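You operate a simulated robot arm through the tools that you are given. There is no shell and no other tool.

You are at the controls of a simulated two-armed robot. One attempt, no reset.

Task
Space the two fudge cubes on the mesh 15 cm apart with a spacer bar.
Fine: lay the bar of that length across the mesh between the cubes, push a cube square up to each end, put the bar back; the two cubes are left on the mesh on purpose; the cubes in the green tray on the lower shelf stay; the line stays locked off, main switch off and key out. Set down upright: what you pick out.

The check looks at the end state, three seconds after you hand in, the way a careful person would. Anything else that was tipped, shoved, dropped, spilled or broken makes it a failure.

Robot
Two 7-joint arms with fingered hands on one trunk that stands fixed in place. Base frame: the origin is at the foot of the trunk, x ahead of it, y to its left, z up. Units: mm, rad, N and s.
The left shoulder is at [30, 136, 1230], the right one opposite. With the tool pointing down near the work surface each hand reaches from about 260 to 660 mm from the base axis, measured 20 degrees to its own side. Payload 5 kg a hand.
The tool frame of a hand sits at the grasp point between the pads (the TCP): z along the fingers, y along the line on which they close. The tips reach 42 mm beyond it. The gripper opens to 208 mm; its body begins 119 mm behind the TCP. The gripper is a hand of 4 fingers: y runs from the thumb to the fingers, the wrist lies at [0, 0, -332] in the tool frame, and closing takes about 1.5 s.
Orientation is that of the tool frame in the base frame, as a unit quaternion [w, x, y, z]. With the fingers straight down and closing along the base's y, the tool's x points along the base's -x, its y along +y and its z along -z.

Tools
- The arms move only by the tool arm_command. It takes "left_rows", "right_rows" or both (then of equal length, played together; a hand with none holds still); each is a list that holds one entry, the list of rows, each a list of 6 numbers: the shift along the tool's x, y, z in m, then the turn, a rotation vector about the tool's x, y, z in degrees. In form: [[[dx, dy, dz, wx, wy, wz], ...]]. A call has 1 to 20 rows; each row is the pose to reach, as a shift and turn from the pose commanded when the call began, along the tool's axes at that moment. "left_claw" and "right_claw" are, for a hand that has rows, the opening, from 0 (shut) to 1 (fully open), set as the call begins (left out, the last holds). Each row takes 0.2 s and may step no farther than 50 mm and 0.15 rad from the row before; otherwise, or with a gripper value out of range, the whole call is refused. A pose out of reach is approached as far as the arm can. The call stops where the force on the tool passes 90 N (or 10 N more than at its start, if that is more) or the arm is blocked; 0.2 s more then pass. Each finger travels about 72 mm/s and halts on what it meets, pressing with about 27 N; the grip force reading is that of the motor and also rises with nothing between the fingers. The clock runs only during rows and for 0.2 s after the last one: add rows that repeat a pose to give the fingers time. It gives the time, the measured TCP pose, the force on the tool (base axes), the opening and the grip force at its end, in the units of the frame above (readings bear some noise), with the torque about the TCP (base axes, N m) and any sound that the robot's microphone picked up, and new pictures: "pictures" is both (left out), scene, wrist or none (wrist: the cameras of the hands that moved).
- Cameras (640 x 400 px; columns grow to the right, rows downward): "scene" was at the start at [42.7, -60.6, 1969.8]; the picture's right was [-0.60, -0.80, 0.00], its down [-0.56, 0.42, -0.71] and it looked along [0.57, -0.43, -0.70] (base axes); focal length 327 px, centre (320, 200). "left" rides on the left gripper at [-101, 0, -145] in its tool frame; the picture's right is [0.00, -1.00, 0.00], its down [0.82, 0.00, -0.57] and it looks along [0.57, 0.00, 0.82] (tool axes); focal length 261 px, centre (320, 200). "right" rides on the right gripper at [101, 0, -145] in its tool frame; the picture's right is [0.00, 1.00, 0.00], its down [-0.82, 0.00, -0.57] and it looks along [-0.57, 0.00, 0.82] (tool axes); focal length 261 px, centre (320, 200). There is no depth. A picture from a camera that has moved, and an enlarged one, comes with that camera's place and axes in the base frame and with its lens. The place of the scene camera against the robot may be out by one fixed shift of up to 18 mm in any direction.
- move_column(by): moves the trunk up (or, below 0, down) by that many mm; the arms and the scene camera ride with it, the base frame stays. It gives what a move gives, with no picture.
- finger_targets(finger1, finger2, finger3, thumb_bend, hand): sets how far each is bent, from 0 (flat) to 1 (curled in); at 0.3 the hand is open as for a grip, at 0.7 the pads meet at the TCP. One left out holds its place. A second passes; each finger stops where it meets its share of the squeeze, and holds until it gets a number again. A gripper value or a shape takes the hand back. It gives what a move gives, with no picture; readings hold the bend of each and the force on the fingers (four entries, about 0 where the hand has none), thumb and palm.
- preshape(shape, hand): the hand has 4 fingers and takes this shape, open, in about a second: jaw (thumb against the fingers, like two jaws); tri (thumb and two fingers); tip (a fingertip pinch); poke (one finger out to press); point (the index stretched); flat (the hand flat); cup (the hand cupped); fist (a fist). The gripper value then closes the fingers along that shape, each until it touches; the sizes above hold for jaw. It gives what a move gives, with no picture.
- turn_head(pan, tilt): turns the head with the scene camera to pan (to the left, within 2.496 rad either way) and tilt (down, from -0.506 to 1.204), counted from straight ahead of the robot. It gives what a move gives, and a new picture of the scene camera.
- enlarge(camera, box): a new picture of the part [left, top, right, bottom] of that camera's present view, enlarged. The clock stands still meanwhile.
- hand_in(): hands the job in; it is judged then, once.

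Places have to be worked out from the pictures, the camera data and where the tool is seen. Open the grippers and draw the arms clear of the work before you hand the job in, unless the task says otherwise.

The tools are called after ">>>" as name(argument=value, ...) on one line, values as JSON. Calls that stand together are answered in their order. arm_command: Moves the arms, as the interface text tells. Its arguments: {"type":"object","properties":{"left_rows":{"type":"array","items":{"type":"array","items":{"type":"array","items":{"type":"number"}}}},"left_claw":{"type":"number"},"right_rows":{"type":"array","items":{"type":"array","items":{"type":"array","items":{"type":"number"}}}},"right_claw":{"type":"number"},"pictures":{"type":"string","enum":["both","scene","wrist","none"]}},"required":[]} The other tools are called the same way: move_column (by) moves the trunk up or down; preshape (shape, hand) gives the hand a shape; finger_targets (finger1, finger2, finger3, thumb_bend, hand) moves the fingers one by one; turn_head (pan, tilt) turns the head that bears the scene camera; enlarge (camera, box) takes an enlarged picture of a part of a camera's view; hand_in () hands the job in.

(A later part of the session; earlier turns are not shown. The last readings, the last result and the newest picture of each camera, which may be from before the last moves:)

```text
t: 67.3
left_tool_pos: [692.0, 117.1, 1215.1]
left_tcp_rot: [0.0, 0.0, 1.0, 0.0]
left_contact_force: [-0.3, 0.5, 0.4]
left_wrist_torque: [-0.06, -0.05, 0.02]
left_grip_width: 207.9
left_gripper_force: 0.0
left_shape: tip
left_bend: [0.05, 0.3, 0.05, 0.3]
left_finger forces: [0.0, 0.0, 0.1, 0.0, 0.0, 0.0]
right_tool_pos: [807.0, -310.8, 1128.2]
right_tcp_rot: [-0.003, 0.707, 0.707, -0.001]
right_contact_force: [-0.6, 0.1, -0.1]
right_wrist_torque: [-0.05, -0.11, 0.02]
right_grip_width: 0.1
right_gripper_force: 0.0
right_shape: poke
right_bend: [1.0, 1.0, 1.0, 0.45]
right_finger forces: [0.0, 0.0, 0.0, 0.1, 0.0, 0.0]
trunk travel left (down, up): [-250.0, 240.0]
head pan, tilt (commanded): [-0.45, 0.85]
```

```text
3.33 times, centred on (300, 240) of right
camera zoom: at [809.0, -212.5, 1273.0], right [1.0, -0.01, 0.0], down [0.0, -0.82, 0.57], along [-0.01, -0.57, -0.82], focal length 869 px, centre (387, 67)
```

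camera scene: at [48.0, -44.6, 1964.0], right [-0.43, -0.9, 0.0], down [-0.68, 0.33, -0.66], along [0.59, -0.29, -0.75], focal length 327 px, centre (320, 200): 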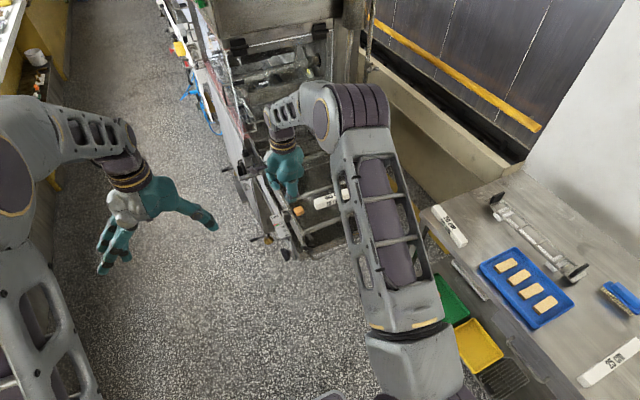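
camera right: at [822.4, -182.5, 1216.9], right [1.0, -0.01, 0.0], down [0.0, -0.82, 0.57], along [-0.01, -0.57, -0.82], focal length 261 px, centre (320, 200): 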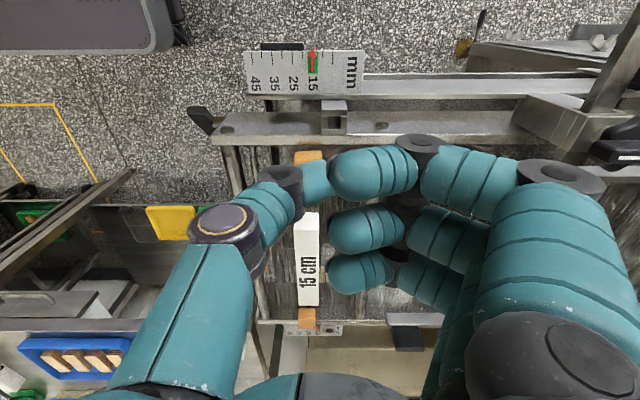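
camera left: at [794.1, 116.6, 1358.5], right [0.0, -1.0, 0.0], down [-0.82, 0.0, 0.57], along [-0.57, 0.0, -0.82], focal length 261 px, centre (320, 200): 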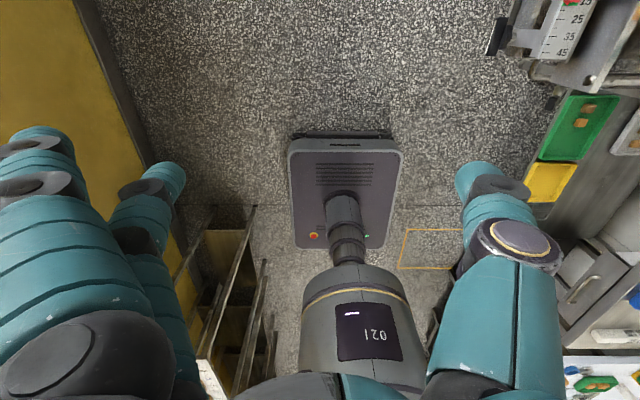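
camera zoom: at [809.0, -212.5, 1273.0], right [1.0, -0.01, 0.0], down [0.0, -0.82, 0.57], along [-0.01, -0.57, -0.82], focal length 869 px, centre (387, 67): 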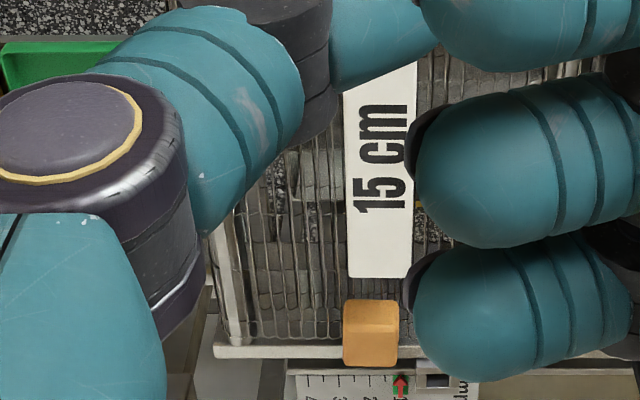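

Cube B sits square and flush on the bar end. Now I move the thumb high over to the outside of cube A, at about y=−630.

>>> arm_command(right_rows=[[[-0.045, -0.001, 0, 0, 0, 0], [-0.09, -0.002, 0, 0, 0, 0], [-0.135, -0.003, 0, 0, 0, 0], [-0.18, -0.004, 0, 0, 0, 0], [-0.225, -0.005, 0, 0, 0, 0], [-0.27, -0.005, 0, 0, 0, 0], [-0.31, -0.005, 0, 0, 0, 0], [-0.322, -0.005, 0, 0, 0, 0], [-0.322, -0.005, 0, 0, 0, 0]]])

>>> enlarge(camera="scene", box=[300, 120, 420, 220])

>>> enlarge(camera="right", box=[240, 60, 400, 190])

```text
t: 69.3
left_tool_pos: [691.9, 115.3, 1215.1]
left_tcp_rot: [0.0, 0.0, 1.0, 0.0]
left_contact_force: [-0.2, 0.6, 0.5]
left_wrist_torque: [0.01, 0.0, 0.0]
left_grip_width: 208.0
left_gripper_force: 0.1
left_shape: tip
left_bend: [0.05, 0.3, 0.05, 0.3]
left_finger forces: [0.0, 0.0, 0.1, 0.1, 0.0, 0.0]
right_tool_pos: [800.4, -635.3, 1127.4]
right_tcp_rot: [-0.003, 0.708, 0.707, 0.0]
right_contact_force: [0.2, -0.4, -0.3]
right_wrist_torque: [-0.01, -0.06, 0.01]
right_grip_width: 0.3
right_gripper_force: 0.0
right_shape: poke
right_bend: [1.0, 1.0, 1.0, 0.45]
right_finger forces: [0.1, 0.1, 0.0, 0.0, 0.0, 0.1]
trunk travel left (down, up): [-250.0, 240.0]
head pan, tilt (commanded): [-0.45, 0.85]
camera scene: at [47.8, -45.6, 1964.0], right [-0.44, -0.9, 0.0], down [-0.68, 0.33, -0.66], along [0.59, -0.29, -0.75], focal length 327 px, centre (320, 200)
camera right: at [801.6, -537.2, 1272.3], right [1.0, -0.01, 0.0], down [0.0, -0.82, 0.57], along [-0.01, -0.57, -0.82], focal length 261 px, centre (320, 200)
```

scene: 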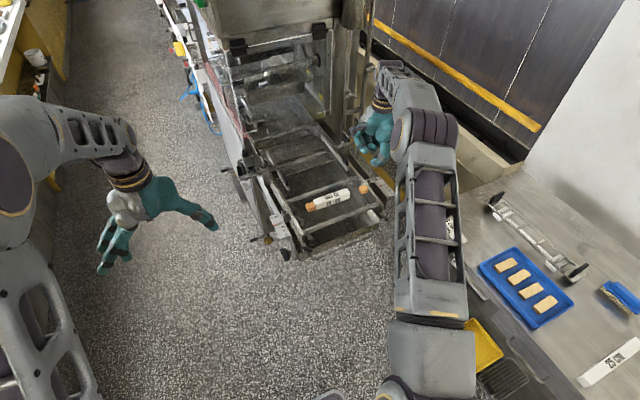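
right: 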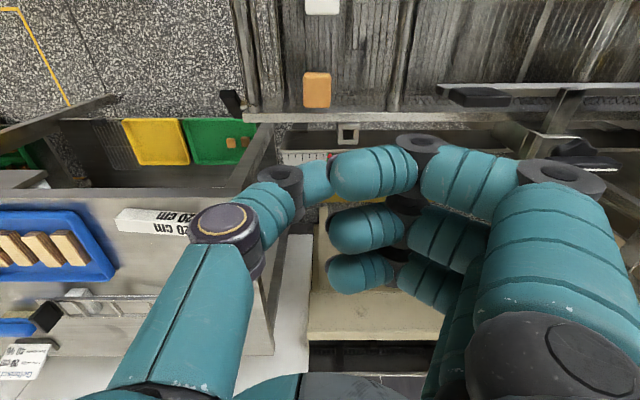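

```text
4.00 times, centred on (360, 170) of scene
camera zoom: at [47.8, -45.6, 1964.0], right [-0.44, -0.9, 0.0], down [-0.68, 0.33, -0.66], along [0.59, -0.29, -0.75], focal length 1308 px, centre (160, 320)
```

zoom: 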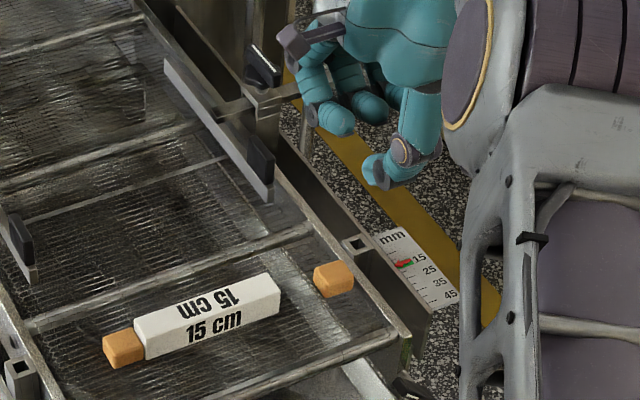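

```text
3.08 times, centred on (320, 125) of right
camera zoom: at [801.6, -537.2, 1272.3], right [1.0, -0.01, 0.0], down [0.0, -0.82, 0.57], along [-0.01, -0.57, -0.82], focal length 802 px, centre (320, 431)
```

zoom: 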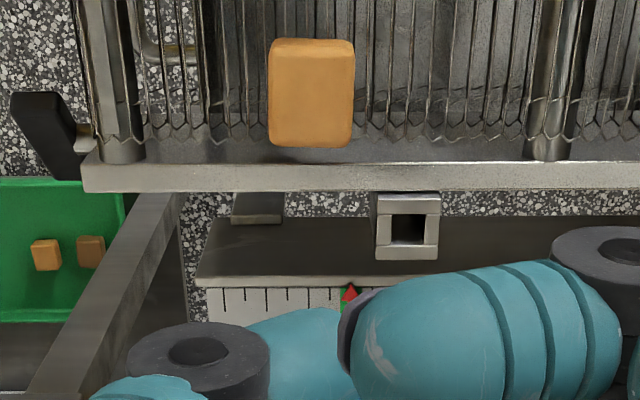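

Cube A is at x≈784–814, y≈−586…−615, and the thumb is about 10 mm outside it, clear of the bracket. I descend to the same working height.

>>> arm_command(right_rows=[[[0, 0, 0.04, 0, 0, 0], [0, 0, 0.08, 0, 0, 0], [0, 0, 0.105, 0, 0, 0], [0, 0, 0.12, 0, 0, 0], [0, 0, 0.12, 0, 0, 0]]], pictures="none")

>>> enlarge(camera="scene", box=[330, 160, 390, 210])

>>> enlarge(camera="right", box=[220, 60, 420, 200])

```text
t: 70.5
left_tool_pos: [690.9, 117.5, 1213.8]
left_tcp_rot: [0.002, 0.0, 1.0, 0.001]
left_contact_force: [-0.3, 0.1, -0.2]
left_wrist_torque: [-0.03, -0.01, -0.02]
left_grip_width: 208.2
left_gripper_force: 0.0
left_shape: tip
left_bend: [0.05, 0.3, 0.05, 0.3]
left_finger forces: [0.0, 0.0, 0.1, 0.0, 0.0, 0.1]
right_tool_pos: [800.0, -635.3, 1005.0]
right_tcp_rot: [-0.002, 0.707, 0.707, 0.001]
right_contact_force: [-0.6, -0.2, 0.2]
right_wrist_torque: [0.0, -0.02, -0.02]
right_grip_width: 0.1
right_gripper_force: 0.1
right_shape: poke
right_bend: [1.0, 1.0, 1.0, 0.45]
right_finger forces: [0.1, 0.0, 0.0, 0.0, 0.0, 0.0]
trunk travel left (down, up): [-250.0, 240.0]
head pan, tilt (commanded): [-0.45, 0.85]
```

```text
8.00 times, centred on (360, 185) of scene
camera zoom: at [47.4, -45.1, 1964.1], right [-0.44, -0.9, 0.0], down [-0.68, 0.33, -0.66], along [0.59, -0.29, -0.75], focal length 2616 px, centre (0, 320)
```

zoom: 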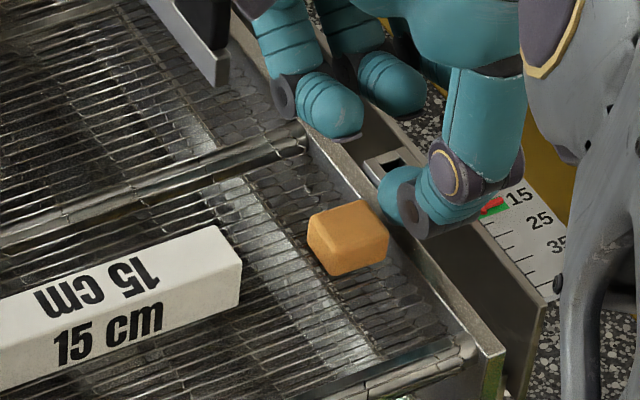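

```text
2.86 times, centred on (320, 130) of right
camera zoom: at [801.0, -536.9, 1150.0], right [1.0, -0.01, 0.0], down [0.0, -0.82, 0.57], along [-0.01, -0.57, -0.82], focal length 745 px, centre (320, 400)
```

zoom: 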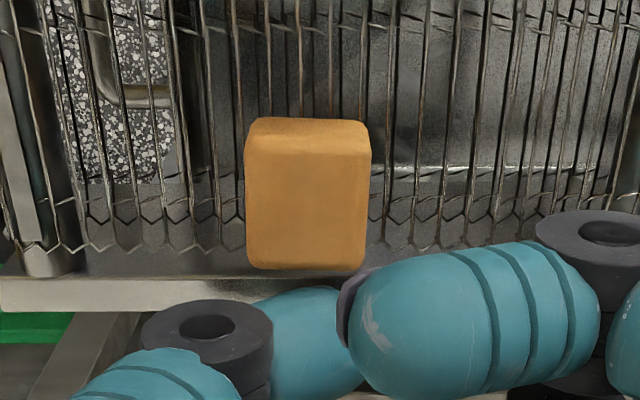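

The thumb is next to cube A with clear space. I push +y by 54 mm first, stopping short of the bar.

>>> arm_command(right_rows=[[[0.006, 0, 0, 0, 0, 0], [0.012, 0, 0, 0, 0, 0], [0.018, 0, 0, 0, 0, 0], [0.024, 0, 0, 0, 0, 0], [0.03, 0, 0, 0, 0, 0], [0.036, 0, 0, 0, 0, 0], [0.042, 0, 0, 0, 0, 0], [0.048, 0, 0, 0, 0, 0], [0.054, 0, 0, 0, 0, 0], [0.054, 0, 0, 0, 0, 0]]], pictures="none")

>>> enlarge(camera="scene", box=[330, 165, 380, 210])

>>> enlarge(camera="right", box=[220, 40, 420, 180])

```text
t: 72.7
left_tool_pos: [691.2, 116.5, 1213.0]
left_tcp_rot: [0.0, 0.0, 1.0, 0.0]
left_contact_force: [-0.1, 1.1, 0.0]
left_wrist_torque: [0.0, -0.03, 0.01]
left_grip_width: 208.0
left_gripper_force: 0.0
left_shape: tip
left_bend: [0.05, 0.3, 0.05, 0.3]
left_finger forces: [0.0, 0.1, 0.1, 0.0, 0.1, 0.1]
right_tool_pos: [801.3, -582.8, 1004.8]
right_tcp_rot: [-0.002, 0.708, 0.706, 0.0]
right_contact_force: [-0.6, -0.5, 0.1]
right_wrist_torque: [0.03, -0.03, -0.02]
right_grip_width: 0.0
right_gripper_force: 0.1
right_shape: poke
right_bend: [1.0, 1.0, 1.0, 0.45]
right_finger forces: [0.0, 0.0, 0.0, 0.0, 0.1, 0.1]
trunk travel left (down, up): [-250.0, 240.0]
head pan, tilt (commanded): [-0.45, 0.85]
```

```text
8.89 times, centred on (355, 188) of scene
camera zoom: at [48.0, -45.6, 1964.0], right [-0.44, -0.9, 0.0], down [-0.68, 0.33, -0.66], along [0.59, -0.29, -0.75], focal length 2907 px, centre (9, 311)
```

zoom: 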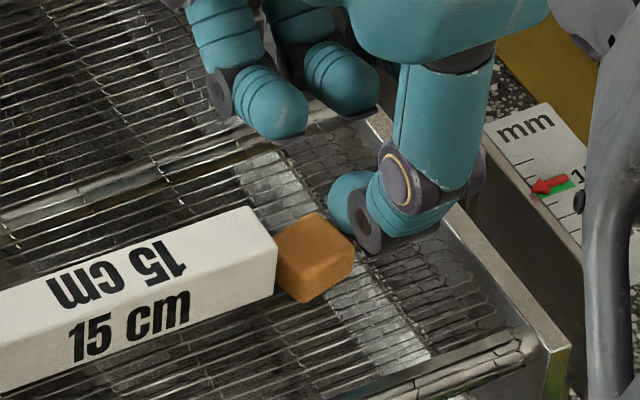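

```text
2.86 times, centred on (320, 110) of right
camera zoom: at [803.7, -484.0, 1151.0], right [1.0, -0.01, 0.0], down [0.0, -0.82, 0.57], along [-0.01, -0.57, -0.82], focal length 745 px, centre (320, 457)
```

zoom: 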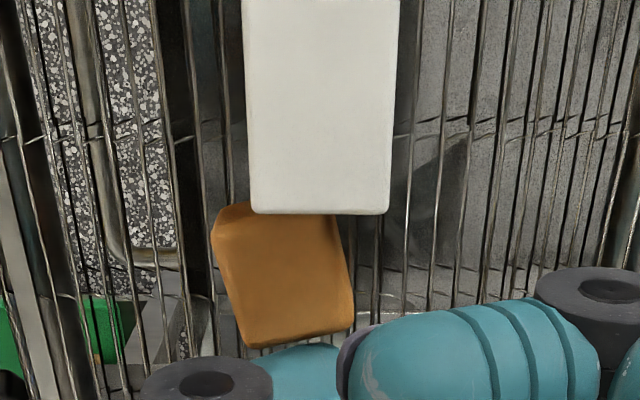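

Cube A turned about 12° because the thumb tip pushed a little off its centre. I back off and take a close look at it before correcting.

>>> arm_command(right_rows=[[[-0.005, 0, 0, 0, 0, 0], [-0.012, 0, 0, 0, 0, 0], [-0.012, 0, 0, 0, 0, 0]]], pictures="none")

>>> enlarge(camera="right", box=[240, 40, 380, 140])

>>> enlarge(camera="scene", box=[335, 175, 370, 205])

```text
t: 73.5
left_tool_pos: [690.7, 117.2, 1213.2]
left_tcp_rot: [0.0, 0.0, 1.0, 0.001]
left_contact_force: [-0.2, 0.3, 0.7]
left_wrist_torque: [-0.05, -0.02, -0.03]
left_grip_width: 207.8
left_gripper_force: 0.0
left_shape: tip
left_bend: [0.05, 0.3, 0.05, 0.3]
left_finger forces: [0.0, 0.0, 0.0, 0.0, 0.1, 0.0]
right_tool_pos: [803.3, -595.1, 1007.3]
right_tcp_rot: [-0.002, 0.708, 0.706, 0.0]
right_contact_force: [0.3, 0.0, -0.1]
right_wrist_torque: [0.01, 0.0, 0.04]
right_grip_width: 0.0
right_gripper_force: 0.1
right_shape: poke
right_bend: [1.0, 1.0, 1.0, 0.45]
right_finger forces: [0.0, 0.0, 0.0, 0.1, 0.0, 0.0]
trunk travel left (down, up): [-250.0, 240.0]
head pan, tilt (commanded): [-0.45, 0.85]
```

```text
4.00 times, centred on (310, 90) of right
camera zoom: at [804.8, -495.4, 1151.6], right [1.0, -0.01, 0.0], down [0.0, -0.82, 0.57], along [-0.01, -0.57, -0.82], focal length 1043 px, centre (360, 640)
```

zoom: 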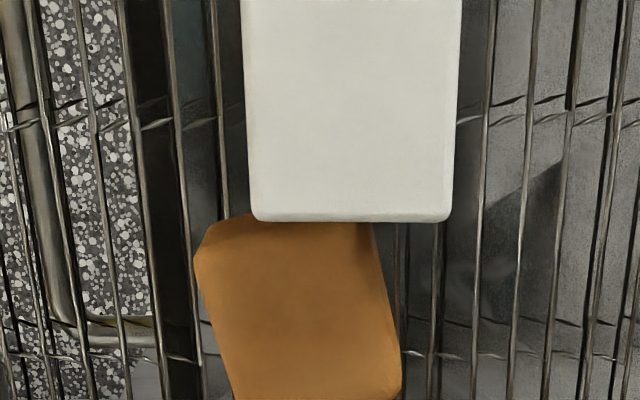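

```text
13.33 times, centred on (352, 190) of scene
camera zoom: at [48.1, -45.1, 1964.0], right [-0.44, -0.9, 0.0], down [-0.68, 0.33, -0.66], along [0.59, -0.29, -0.75], focal length 4361 px, centre (-113, 333)
```

zoom: 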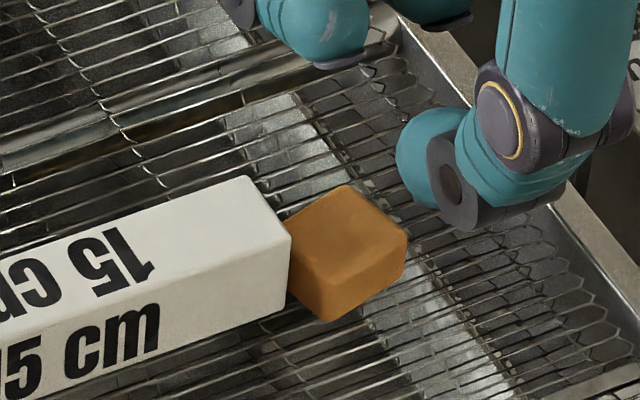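

The thumb tip actually reaches about 19 mm past the tool point, which explains the off-centre push. I'll first nudge cube A towards +x with the thumb tip to centre it on the bar. The thumb goes around to the cube's −x side.

>>> arm_command(right_rows=[[[0, -0.014, 0, 0, 0, 0], [0, -0.028, 0, 0, 0, 0], [0, -0.042, 0, 0, 0, 0], [0, -0.056, 0, 0, 0, 0], [0.014, -0.056, 0, 0, 0, 0], [0.028, -0.056, 0, 0, 0, 0], [0.041, -0.056, 0, 0, 0, 0], [0.041, -0.056, 0, 0, 0, 0]]], pictures="none")

>>> enlarge(camera="scene", box=[330, 170, 380, 210])

>>> enlarge(camera="right", box=[240, 80, 460, 220])

```text
t: 75.3
left_tool_pos: [691.6, 117.7, 1213.9]
left_tcp_rot: [0.0, 0.0, 1.0, 0.001]
left_contact_force: [0.0, -0.3, -0.6]
left_wrist_torque: [0.02, -0.02, -0.01]
left_grip_width: 207.9
left_gripper_force: 0.0
left_shape: tip
left_bend: [0.05, 0.3, 0.05, 0.3]
left_finger forces: [0.0, 0.0, 0.0, 0.1, 0.0, 0.0]
right_tool_pos: [745.4, -551.4, 1006.3]
right_tcp_rot: [-0.003, 0.708, 0.706, 0.0]
right_contact_force: [-0.1, -1.0, -0.5]
right_wrist_torque: [0.01, -0.04, -0.01]
right_grip_width: 0.0
right_gripper_force: 0.0
right_shape: poke
right_bend: [1.0, 1.0, 1.0, 0.45]
right_finger forces: [0.0, 0.1, 0.1, 0.1, 0.0, 0.0]
trunk travel left (down, up): [-250.0, 240.0]
head pan, tilt (commanded): [-0.45, 0.85]
```

```text
10.00 times, centred on (355, 190) of scene
camera zoom: at [47.9, -46.0, 1964.0], right [-0.44, -0.9, 0.0], down [-0.68, 0.33, -0.66], along [0.59, -0.29, -0.75], focal length 3271 px, centre (-30, 300)
```

zoom: 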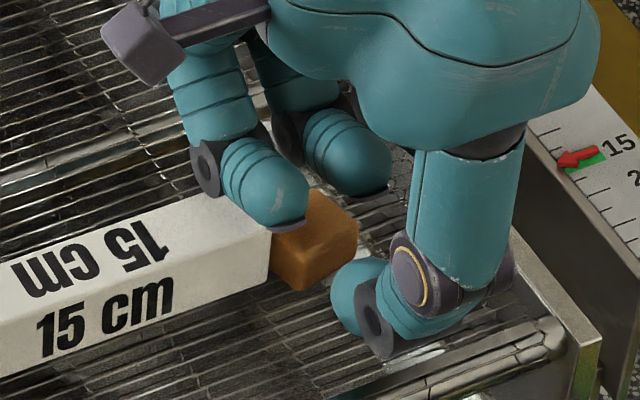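

```text
2.86 times, centred on (350, 150) of right
camera zoom: at [748.1, -453.4, 1150.4], right [1.0, -0.01, 0.0], down [0.0, -0.82, 0.57], along [-0.01, -0.57, -0.82], focal length 745 px, centre (234, 343)
```

zoom: 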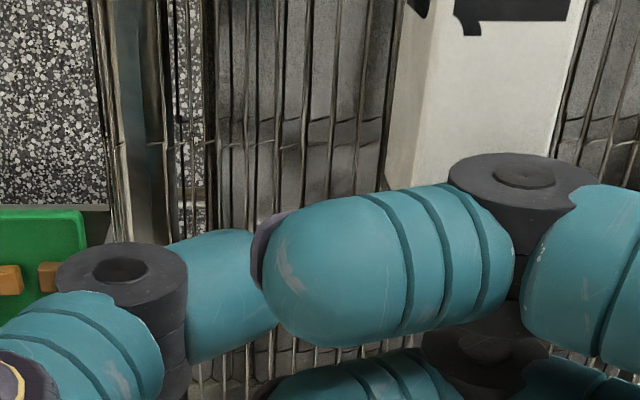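

The thumb tip is now on cube A's −x side. I push +x in small steps, checking the picture.

>>> arm_command(right_rows=[[[0, 0.004, 0, 0, 0, 0], [0, 0.008, 0, 0, 0, 0], [0, 0.012, 0, 0, 0, 0], [0, 0.012, 0, 0, 0, 0]]], pictures="none")

>>> enlarge(camera="scene", box=[335, 175, 370, 205])

```text
t: 76.3
left_tool_pos: [691.2, 116.2, 1214.2]
left_tcp_rot: [0.0, 0.0, 1.0, 0.0]
left_contact_force: [0.2, -0.1, -1.0]
left_wrist_torque: [0.0, -0.03, 0.02]
left_grip_width: 207.5
left_gripper_force: 0.1
left_shape: tip
left_bend: [0.05, 0.3, 0.05, 0.3]
left_finger forces: [0.1, 0.0, 0.1, 0.1, 0.0, 0.0]
right_tool_pos: [758.5, -552.1, 1005.1]
right_tcp_rot: [-0.002, 0.708, 0.707, 0.0]
right_contact_force: [0.6, -0.1, 0.4]
right_wrist_torque: [0.05, 0.01, -0.01]
right_grip_width: 0.0
right_gripper_force: 0.0
right_shape: poke
right_bend: [1.0, 1.0, 1.0, 0.45]
right_finger forces: [0.1, 0.1, 0.0, 0.0, 0.0, 0.1]
trunk travel left (down, up): [-250.0, 240.0]
head pan, tilt (commanded): [-0.45, 0.85]
```

```text
13.33 times, centred on (352, 190) of scene
camera zoom: at [47.7, -45.5, 1964.0], right [-0.44, -0.9, 0.0], down [-0.68, 0.33, -0.66], along [0.59, -0.29, -0.75], focal length 4361 px, centre (-113, 333)
```

zoom: 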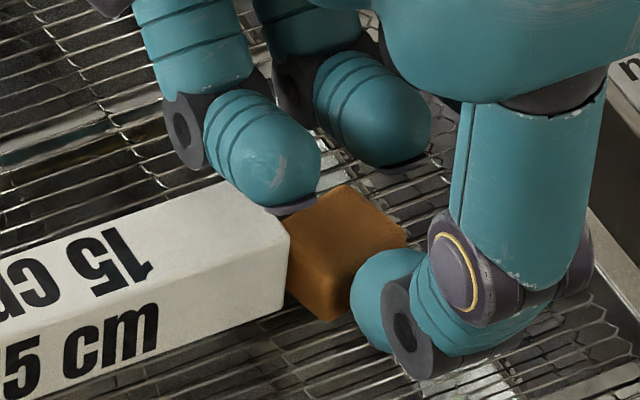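

The tip would meet the face on its far half and worsen the turn, so I back off 8 mm, shift 8 mm towards the bar side, and try again.

>>> arm_command(right_rows=[[[0, -0.008, 0, 0, 0, 0], [0.008, -0.008, 0, 0, 0, 0], [0.008, 0, 0, 0, 0, 0], [0.008, 0.004, 0, 0, 0, 0], [0.008, 0.004, 0, 0, 0, 0]]], pictures="none")

>>> enlarge(camera="scene", box=[335, 175, 370, 205])

```text
t: 77.5
left_tool_pos: [691.5, 117.0, 1213.5]
left_tcp_rot: [0.0, 0.001, 1.0, 0.0]
left_contact_force: [-0.9, -0.1, 0.1]
left_wrist_torque: [0.01, -0.02, -0.01]
left_grip_width: 207.9
left_gripper_force: 0.0
left_shape: tip
left_bend: [0.05, 0.3, 0.05, 0.3]
left_finger forces: [0.0, 0.0, 0.1, 0.0, 0.0, 0.0]
right_tool_pos: [763.3, -544.1, 1005.7]
right_tcp_rot: [-0.002, 0.708, 0.706, 0.0]
right_contact_force: [-0.1, -0.3, -0.2]
right_wrist_torque: [0.01, 0.02, 0.03]
right_grip_width: 0.0
right_gripper_force: 0.0
right_shape: poke
right_bend: [1.0, 1.0, 1.0, 0.45]
right_finger forces: [0.0, 0.0, 0.0, 0.0, 0.2, 0.0]
trunk travel left (down, up): [-250.0, 240.0]
head pan, tilt (commanded): [-0.45, 0.85]
```

```text
13.33 times, centred on (352, 190) of scene
camera zoom: at [48.0, -45.5, 1964.0], right [-0.44, -0.9, 0.0], down [-0.68, 0.33, -0.66], along [0.59, -0.29, -0.75], focal length 4361 px, centre (-113, 333)
```

zoom: 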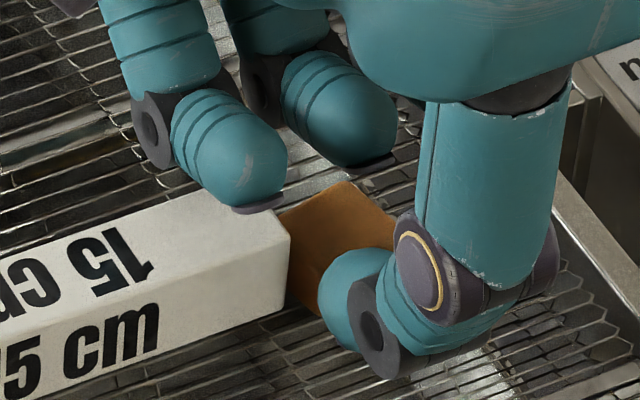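

The tip now bears on the bar-side half of the face. I push +x by 4 mm.

>>> arm_command(right_rows=[[[0, 0.002, 0, 0, 0, 0], [0, 0.004, 0, 0, 0, 0], [0, 0.004, 0, 0, 0, 0]]], pictures="none")

>>> enlarge(camera="scene", box=[335, 175, 370, 205])

```text
t: 78.3
left_tool_pos: [692.7, 116.8, 1212.9]
left_tcp_rot: [0.001, 0.0, 1.0, 0.0]
left_contact_force: [-0.3, -0.7, 0.5]
left_wrist_torque: [0.03, -0.02, 0.04]
left_grip_width: 207.7
left_gripper_force: 0.0
left_shape: tip
left_bend: [0.05, 0.3, 0.05, 0.3]
left_finger forces: [0.0, 0.1, 0.0, 0.1, 0.0, 0.0]
right_tool_pos: [766.6, -543.9, 1005.7]
right_tcp_rot: [-0.003, 0.708, 0.707, 0.0]
right_contact_force: [0.0, -0.2, -0.1]
right_wrist_torque: [-0.03, 0.04, 0.0]
right_grip_width: 0.1
right_gripper_force: 0.1
right_shape: poke
right_bend: [1.0, 1.0, 1.0, 0.45]
right_finger forces: [0.0, 0.0, 0.0, 0.0, 0.0, 0.0]
trunk travel left (down, up): [-250.0, 240.0]
head pan, tilt (commanded): [-0.45, 0.85]
```

```text
13.33 times, centred on (352, 190) of scene
camera zoom: at [48.0, -45.3, 1964.0], right [-0.44, -0.9, 0.0], down [-0.68, 0.33, -0.66], along [0.59, -0.29, -0.75], focal length 4361 px, centre (-113, 333)
```

zoom: 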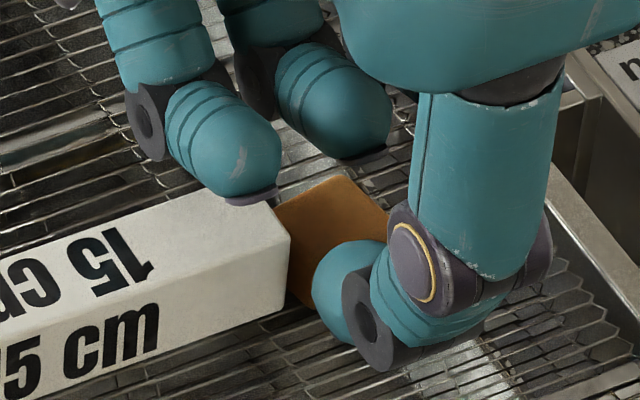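

Cube A moved +x by about 4 mm but is still turned roughly 15°. Pushing +y at its −x-side corner will turn it flush against the bar end, so I take the thumb around to the outer side, further back in x.

>>> arm_command(right_rows=[[[0, -0.012, 0, 0, 0, 0], [0, -0.024, 0, 0, 0, 0], [-0.014, -0.024, 0, 0, 0, 0], [-0.028, -0.024, 0, 0, 0, 0], [-0.042, -0.024, 0, 0, 0, 0], [-0.054, -0.024, 0, 0, 0, 0], [-0.054, -0.01, 0, 0, 0, 0], [-0.054, 0.004, 0, 0, 0, 0], [-0.054, 0.015, 0, 0, 0, 0], [-0.054, 0.015, 0, 0, 0, 0]]], pictures="none")

>>> enlarge(camera="scene", box=[335, 175, 370, 205])

>>> enlarge(camera="right", box=[260, 30, 420, 140])

```text
t: 80.5
left_tool_pos: [690.5, 117.0, 1214.4]
left_tcp_rot: [0.0, 0.0, 1.0, 0.0]
left_contact_force: [0.4, 0.2, 0.5]
left_wrist_torque: [-0.02, -0.02, 0.0]
left_grip_width: 207.9
left_gripper_force: 0.0
left_shape: tip
left_bend: [0.05, 0.3, 0.05, 0.3]
left_finger forces: [0.1, 0.1, 0.0, 0.0, 0.0, 0.1]
right_tool_pos: [781.8, -597.7, 1008.4]
right_tcp_rot: [-0.002, 0.708, 0.706, 0.001]
right_contact_force: [-1.1, 0.2, 0.1]
right_wrist_torque: [0.03, -0.01, 0.02]
right_grip_width: 0.1
right_gripper_force: 0.1
right_shape: poke
right_bend: [1.0, 1.0, 1.0, 0.45]
right_finger forces: [0.0, 0.0, 0.1, 0.0, 0.1, 0.0]
trunk travel left (down, up): [-250.0, 240.0]
head pan, tilt (commanded): [-0.45, 0.85]
```

```text
13.33 times, centred on (352, 190) of scene
camera zoom: at [47.6, -45.5, 1964.0], right [-0.44, -0.9, 0.0], down [-0.68, 0.33, -0.66], along [0.59, -0.29, -0.75], focal length 4361 px, centre (-113, 333)
```

zoom: 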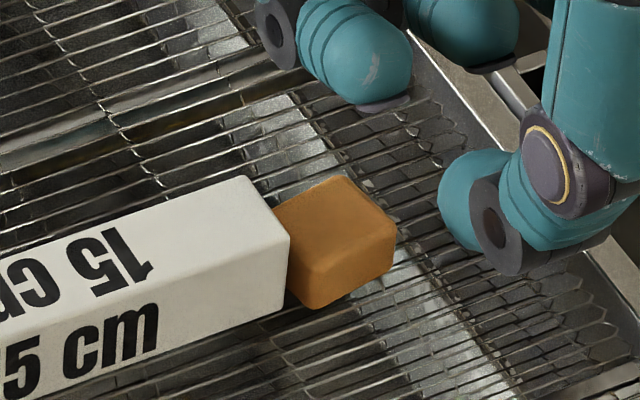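

```text
3.64 times, centred on (340, 85) of right
camera zoom: at [782.9, -497.9, 1152.4], right [1.0, -0.01, 0.0], down [0.0, -0.82, 0.57], along [-0.01, -0.57, -0.82], focal length 948 px, centre (247, 618)
```

zoom: 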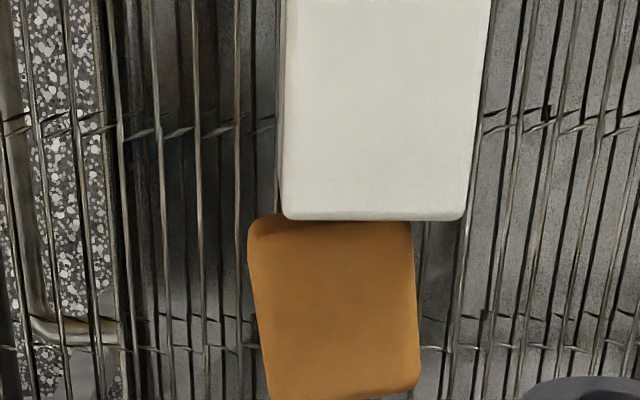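

Cube A is now only about 7° off and nearly touching the bar. I push +y with the thumb bearing on its −x half, most of the way first.

>>> arm_command(right_rows=[[[0.007, 0, 0, 0, 0, 0], [0.014, 0, 0, 0, 0, 0], [0.02, 0, 0, 0, 0, 0], [0.02, 0, 0, 0, 0, 0]]], pictures="none")

>>> enlarge(camera="scene", box=[335, 175, 370, 205])

>>> enlarge(camera="right", box=[260, 60, 420, 170])

```text
t: 81.5
left_tool_pos: [691.9, 117.3, 1214.3]
left_tcp_rot: [0.0, 0.0, 1.0, 0.0]
left_contact_force: [-0.3, -1.6, -0.9]
left_wrist_torque: [0.01, 0.0, -0.02]
left_grip_width: 207.9
left_gripper_force: 0.1
left_shape: tip
left_bend: [0.05, 0.3, 0.05, 0.3]
left_finger forces: [0.1, 0.0, 0.0, 0.1, 0.0, 0.0]
right_tool_pos: [781.6, -577.1, 1007.3]
right_tcp_rot: [-0.003, 0.708, 0.707, 0.0]
right_contact_force: [-0.6, -1.5, 0.5]
right_wrist_torque: [-0.02, -0.05, 0.02]
right_grip_width: 0.0
right_gripper_force: 0.1
right_shape: poke
right_bend: [1.0, 1.0, 1.0, 0.45]
right_finger forces: [0.1, 0.0, 0.0, 0.0, 1.1, 0.0]
trunk travel left (down, up): [-250.0, 240.0]
head pan, tilt (commanded): [-0.45, 0.85]
```

```text
13.33 times, centred on (352, 190) of scene
camera zoom: at [47.9, -45.7, 1964.0], right [-0.44, -0.9, 0.0], down [-0.68, 0.33, -0.66], along [0.59, -0.29, -0.75], focal length 4361 px, centre (-113, 333)
```

zoom: 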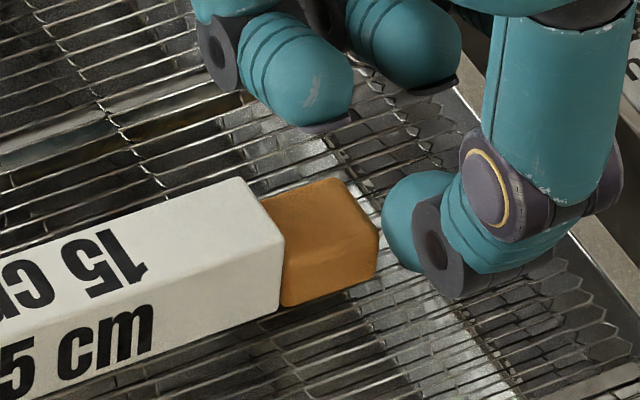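

```text
3.64 times, centred on (340, 115) of right
camera zoom: at [783.4, -478.3, 1151.4], right [1.0, -0.01, 0.0], down [0.0, -0.82, 0.57], along [-0.01, -0.57, -0.82], focal length 948 px, centre (247, 509)
```

zoom: 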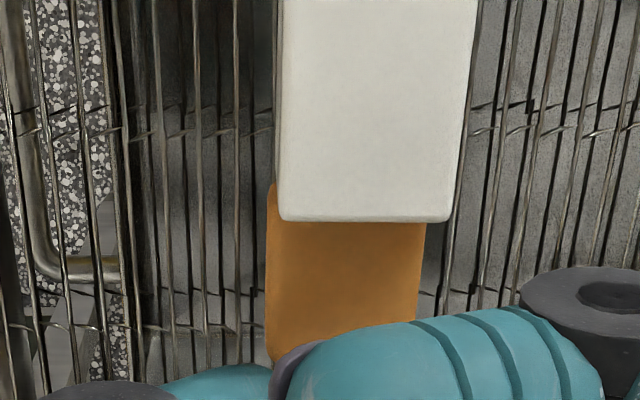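

Cube A is now square and flush, with the thumb reading 1.1 N; the bar moved slightly with it. I back the thumb off, lift, and inspect both joints.

>>> arm_command(right_rows=[[[-0.005, 0, 0, 0, 0, 0], [-0.014, 0, 0, 0, 0, 0], [-0.022, 0, -0.01, 0, 0, 0], [-0.025, 0, -0.04, 0, 0, 0], [-0.025, 0, -0.08, 0, 0, 0], [-0.025, 0, -0.12, 0, 0, 0], [-0.025, 0, -0.12, 0, 0, 0]]], pictures="none")

>>> enlarge(camera="scene", box=[335, 175, 370, 205])

>>> enlarge(camera="scene", box=[295, 185, 335, 215])

>>> enlarge(camera="right", box=[240, 0, 420, 120])

```text
t: 83.1
left_tool_pos: [692.2, 116.7, 1213.8]
left_tcp_rot: [0.0, 0.001, 1.0, -0.001]
left_contact_force: [-0.4, -0.1, -0.2]
left_wrist_torque: [0.07, 0.04, -0.01]
left_grip_width: 208.0
left_gripper_force: 0.1
left_shape: tip
left_bend: [0.05, 0.3, 0.05, 0.3]
left_finger forces: [0.0, 0.0, 0.1, 0.0, 0.0, 0.0]
right_tool_pos: [784.2, -604.4, 1125.4]
right_tcp_rot: [-0.003, 0.708, 0.707, 0.0]
right_contact_force: [0.5, 0.7, -0.9]
right_wrist_torque: [0.02, 0.02, -0.02]
right_grip_width: 0.2
right_gripper_force: 0.0
right_shape: poke
right_bend: [1.0, 1.0, 1.0, 0.45]
right_finger forces: [0.1, 0.0, 0.1, 0.0, 0.1, 0.0]
trunk travel left (down, up): [-250.0, 240.0]
head pan, tilt (commanded): [-0.45, 0.85]
```

```text
13.33 times, centred on (352, 190) of scene
camera zoom: at [49.1, -46.0, 1963.9], right [-0.44, -0.9, 0.0], down [-0.68, 0.33, -0.66], along [0.59, -0.29, -0.75], focal length 4361 px, centre (-113, 333)
```

zoom: 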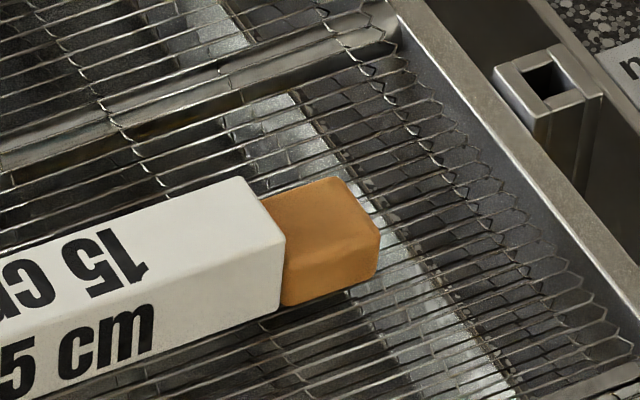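

```text
13.33 times, centred on (315, 200) of scene
camera zoom: at [49.1, -46.0, 1963.9], right [-0.44, -0.9, 0.0], down [-0.68, 0.33, -0.66], along [0.59, -0.29, -0.75], focal length 4361 px, centre (387, 200)
```

zoom: 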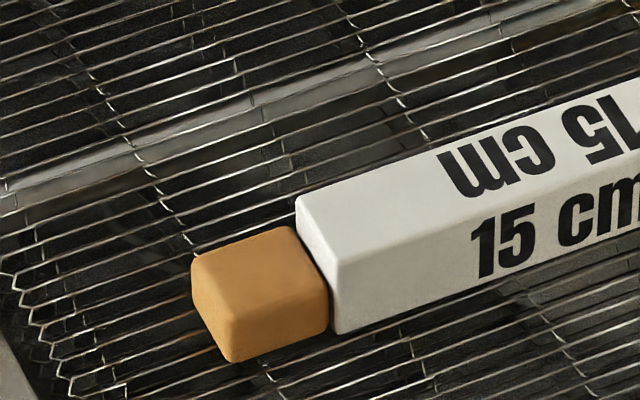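

```text
3.33 times, centred on (330, 60) of right
camera zoom: at [785.5, -505.8, 1271.1], right [1.0, -0.01, 0.0], down [0.0, -0.82, 0.57], along [-0.01, -0.57, -0.82], focal length 869 px, centre (287, 667)
```

zoom: 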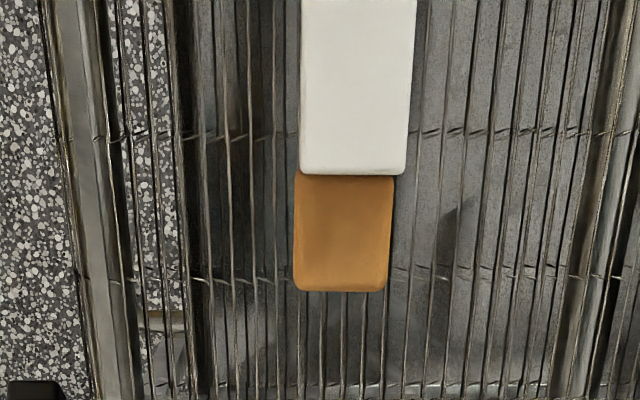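

Both cubes sit square and flush on the bar ends. Next I bring the hand back over the bar, return to jaw shape, and line up to lift the bar straight out.

>>> arm_command(right_rows=[[[0.03, 0.004, 0, 0, 0, 0], [0.07, 0.01, 0, 0, 0, 0], [0.11, 0.015, 0, 0, 0, 0], [0.15, 0.02, 0, 0, 0, 0], [0.15, 0.02, 0, 0, 0, 0]]], pictures="none")

>>> preshape(hand="right", shape="jaw")

>>> arm_command(right_rows=[[[0, 0, 0, 0, 0, 0], [0, 0, 0, 0, 0, 0], [0, 0, 0, 0, 0, 0], [0, 0, 0, 0, 0, 0], [0, 0, 0, 0, 0, 0], [0, 0, 0, 0, 0, 0]]], right_claw=0.28)

>>> enlarge(camera="right", box=[240, 20, 400, 120])

>>> enlarge(camera="right", box=[240, 130, 400, 240])

```text
t: 84.3
left_tool_pos: [690.3, 115.1, 1213.7]
left_tcp_rot: [0.0, 0.0, 1.0, 0.0]
left_contact_force: [0.1, -1.6, -0.1]
left_wrist_torque: [0.13, -0.03, -0.01]
left_grip_width: 207.8
left_gripper_force: 0.1
left_shape: tip
left_bend: [0.05, 0.3, 0.05, 0.3]
left_finger forces: [0.0, 0.0, 0.1, 0.1, 0.0, 0.0]
right_tool_pos: [801.4, -457.8, 1126.0]
right_tcp_rot: [-0.004, 0.708, 0.706, 0.001]
right_contact_force: [0.4, -1.2, 0.8]
right_wrist_torque: [0.08, -0.04, -0.03]
right_grip_width: 0.1
right_gripper_force: 0.1
right_shape: poke
right_bend: [1.0, 1.0, 1.0, 0.45]
right_finger forces: [0.0, 0.0, 0.1, 0.1, 0.0, 0.1]
trunk travel left (down, up): [-250.0, 240.0]
head pan, tilt (commanded): [-0.45, 0.85]
```

```text
t: 85.2
left_tool_pos: [691.1, 116.3, 1214.3]
left_tcp_rot: [0.0, -0.001, 1.0, 0.0]
left_contact_force: [-0.7, -0.2, 0.0]
left_wrist_torque: [0.03, -0.01, -0.01]
left_grip_width: 208.0
left_gripper_force: 0.0
left_shape: tip
left_bend: [0.05, 0.3, 0.05, 0.3]
left_finger forces: [0.0, 0.0, 0.0, 0.1, 0.0, 0.0]
right_tool_pos: [800.9, -456.4, 1126.0]
right_tcp_rot: [-0.002, 0.708, 0.707, 0.0]
right_contact_force: [0.6, -0.5, -0.2]
right_wrist_torque: [0.01, 0.0, 0.01]
right_grip_width: 207.7
right_gripper_force: 0.0
right_shape: jaw
right_bend: [0.3, 0.3, 0.3, 0.3]
right_finger forces: [0.0, 0.1, 0.0, 0.0, 0.0, 0.1]
trunk travel left (down, up): [-250.0, 240.0]
head pan, tilt (commanded): [-0.45, 0.85]
```

```text
t: 86.6
left_tool_pos: [691.4, 117.9, 1214.1]
left_tcp_rot: [-0.001, 0.0, 1.0, 0.0]
left_contact_force: [-0.1, 0.9, 0.2]
left_wrist_torque: [-0.02, 0.04, 0.0]
left_grip_width: 208.1
left_gripper_force: 0.0
left_shape: tip
left_bend: [0.05, 0.3, 0.05, 0.3]
left_finger forces: [0.0, 0.0, 0.0, 0.0, 0.0, 0.1]
right_tool_pos: [803.2, -455.6, 1128.2]
right_tcp_rot: [-0.003, 0.708, 0.707, 0.0]
right_contact_force: [0.2, 0.1, 0.0]
right_wrist_torque: [0.01, 0.0, -0.01]
right_grip_width: 58.7
right_gripper_force: 0.0
right_shape: jaw
right_bend: [0.73, 0.73, 0.73, 0.7]
right_finger forces: [0.1, 0.1, 0.0, 0.1, 0.1, 0.1]
trunk travel left (down, up): [-250.0, 240.0]
head pan, tilt (commanded): [-0.45, 0.85]
camera scene: at [48.1, -45.4, 1964.0], right [-0.44, -0.9, 0.0], down [-0.68, 0.33, -0.66], along [0.59, -0.29, -0.75], focal length 327 px, centre (320, 200)
camera right: at [803.4, -357.2, 1272.3], right [1.0, -0.01, 0.0], down [0.0, -0.82, 0.57], along [-0.01, -0.57, -0.82], focal length 261 px, centre (320, 200)
```

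scene: 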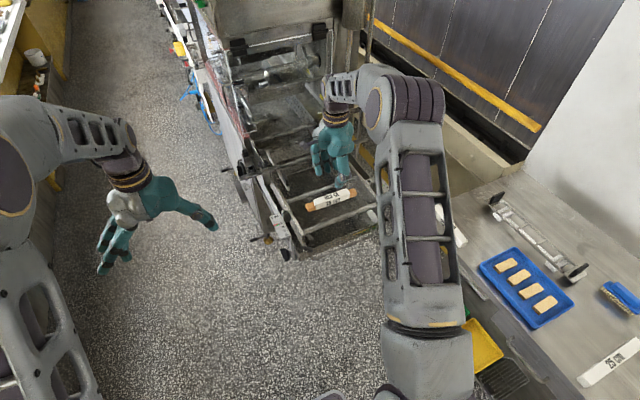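
right: 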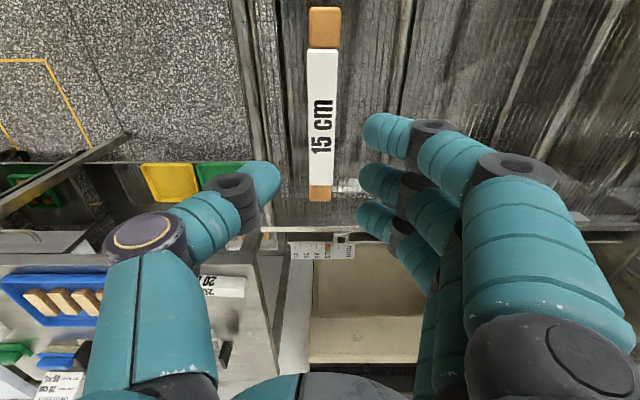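

```text
4.00 times, centred on (320, 70) of right
camera zoom: at [803.4, -357.2, 1272.3], right [1.0, -0.01, 0.0], down [0.0, -0.82, 0.57], along [-0.01, -0.57, -0.82], focal length 1043 px, centre (320, 720)
```

zoom: 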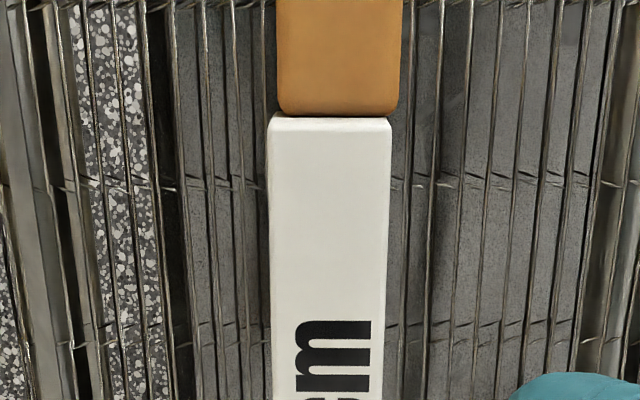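

```text
3.64 times, centred on (320, 185) of right
camera zoom: at [803.4, -357.2, 1272.3], right [1.0, -0.01, 0.0], down [0.0, -0.82, 0.57], along [-0.01, -0.57, -0.82], focal length 948 px, centre (320, 254)
```

zoom: 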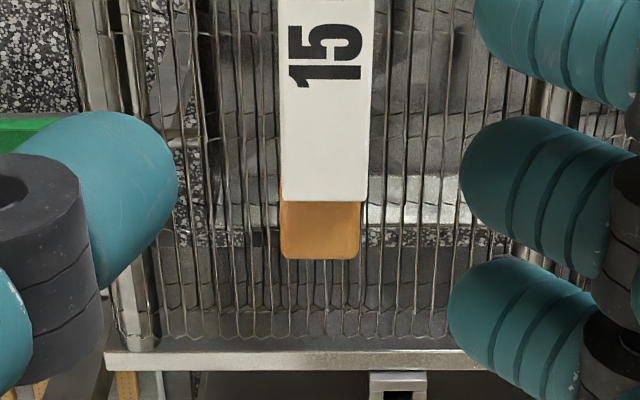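

The bar is centred lengthwise under the hand, just 1.8 mm towards +x. I shift by that and descend around it, with a check stop on the way.

>>> arm_command(right_rows=[[[0, 0.001, 0.035, 0, 0, 0], [0, 0.0018, 0.07, 0, 0, 0], [0, 0.0018, 0.098, 0, 0, 0], [0, 0.0018, 0.098, 0, 0, 0]]], pictures="wrist")

>>> enlarge(camera="right", box=[220, 80, 420, 220])

```text
t: 87.6
left_tool_pos: [691.3, 116.5, 1214.5]
left_tcp_rot: [0.0, 0.0, 1.0, 0.001]
left_contact_force: [0.2, -0.1, 0.3]
left_wrist_torque: [-0.01, -0.04, 0.04]
left_grip_width: 207.8
left_gripper_force: 0.0
left_shape: tip
left_bend: [0.05, 0.3, 0.05, 0.3]
left_finger forces: [0.1, 0.1, 0.0, 0.0, 0.1, 0.0]
right_tool_pos: [800.5, -454.4, 1030.1]
right_tcp_rot: [-0.002, 0.708, 0.706, 0.0]
right_contact_force: [0.0, -0.1, 0.3]
right_wrist_torque: [0.04, -0.04, 0.0]
right_grip_width: 58.6
right_gripper_force: 0.0
right_shape: jaw
right_bend: [0.73, 0.73, 0.73, 0.7]
right_finger forces: [0.0, 0.1, 0.0, 0.1, 0.1, 0.1]
trunk travel left (down, up): [-250.0, 240.0]
head pan, tilt (commanded): [-0.45, 0.85]
camera right: at [802.3, -355.1, 1174.9], right [1.0, -0.01, 0.0], down [0.0, -0.82, 0.57], along [-0.01, -0.57, -0.82], focal length 261 px, centre (320, 200)
```

right: 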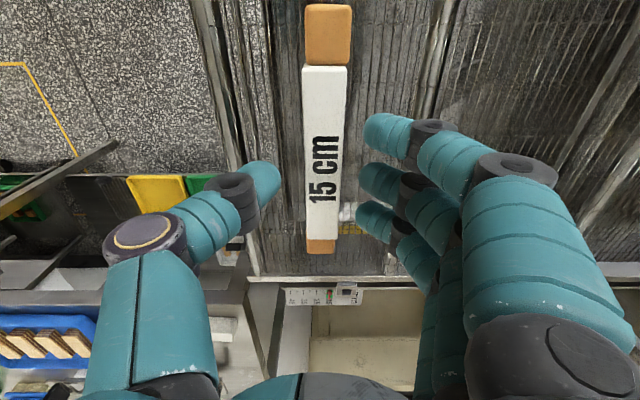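

```text
2.86 times, centred on (320, 150) of right
camera zoom: at [802.3, -355.1, 1174.9], right [1.0, -0.01, 0.0], down [0.0, -0.82, 0.57], along [-0.01, -0.57, -0.82], focal length 745 px, centre (320, 343)
```

zoom: 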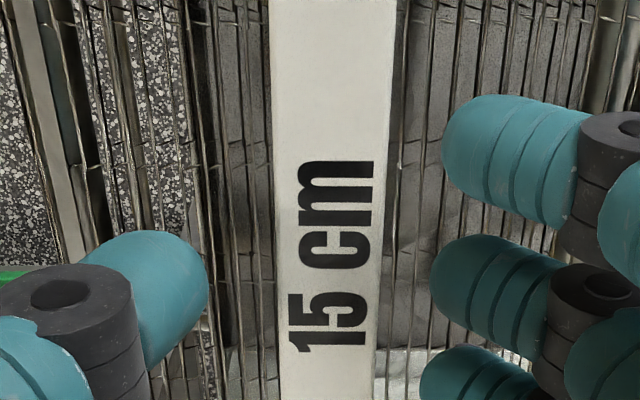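

The bar sits about 2 mm towards the finger side, so I correct that while lowering to tool z≈1001.

>>> arm_command(right_rows=[[[0, 0.002, 0.008, 0, 0, 0], [0, 0.002, 0.016, 0, 0, 0], [0, 0.002, 0.023, 0, 0, 0], [0, 0.002, 0.028, 0, 0, 0], [0, 0.002, 0.028, 0, 0, 0]]], pictures="none")

>>> enlarge(camera="right", box=[220, 80, 420, 220])

>>> enlarge(camera="scene", box=[290, 165, 370, 220])

```text
t: 88.8
left_tool_pos: [691.0, 116.7, 1213.9]
left_tcp_rot: [0.0, 0.0, 1.0, 0.0]
left_contact_force: [0.1, 0.0, 0.0]
left_wrist_torque: [0.0, 0.03, 0.01]
left_grip_width: 207.7
left_gripper_force: 0.0
left_shape: tip
left_bend: [0.05, 0.3, 0.05, 0.3]
left_finger forces: [0.0, 0.0, 0.0, 0.1, 0.0, 0.0]
right_tool_pos: [805.4, -452.7, 1001.2]
right_tcp_rot: [-0.003, 0.707, 0.707, 0.0]
right_contact_force: [0.1, 0.3, -0.1]
right_wrist_torque: [0.0, -0.05, -0.02]
right_grip_width: 58.8
right_gripper_force: 0.1
right_shape: jaw
right_bend: [0.73, 0.73, 0.73, 0.7]
right_finger forces: [0.0, 0.0, 0.0, 0.0, 0.1, 0.0]
trunk travel left (down, up): [-250.0, 240.0]
head pan, tilt (commanded): [-0.45, 0.85]
```

```text
2.86 times, centred on (320, 150) of right
camera zoom: at [807.3, -354.7, 1145.5], right [1.0, -0.01, 0.0], down [0.0, -0.82, 0.57], along [-0.01, -0.57, -0.82], focal length 745 px, centre (320, 343)
```

zoom: 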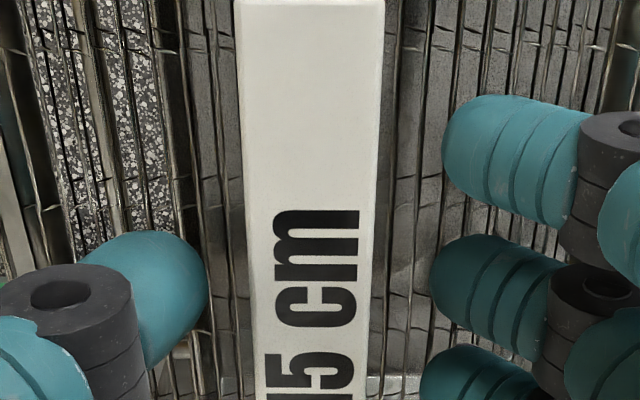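

```text
7.27 times, centred on (330, 192) of scene
camera zoom: at [48.0, -45.4, 1964.0], right [-0.44, -0.9, 0.0], down [-0.68, 0.33, -0.66], along [0.59, -0.29, -0.75], focal length 2379 px, centre (247, 254)
```

zoom: 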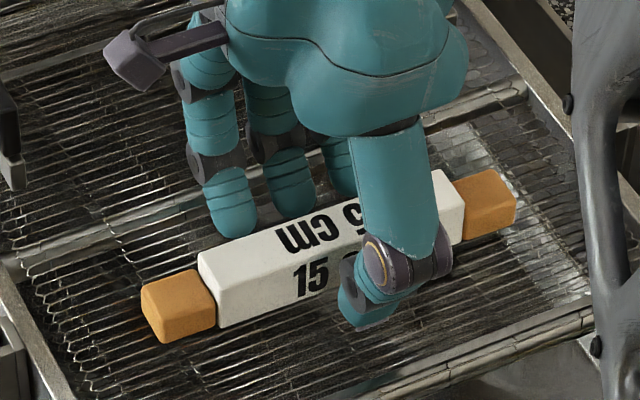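

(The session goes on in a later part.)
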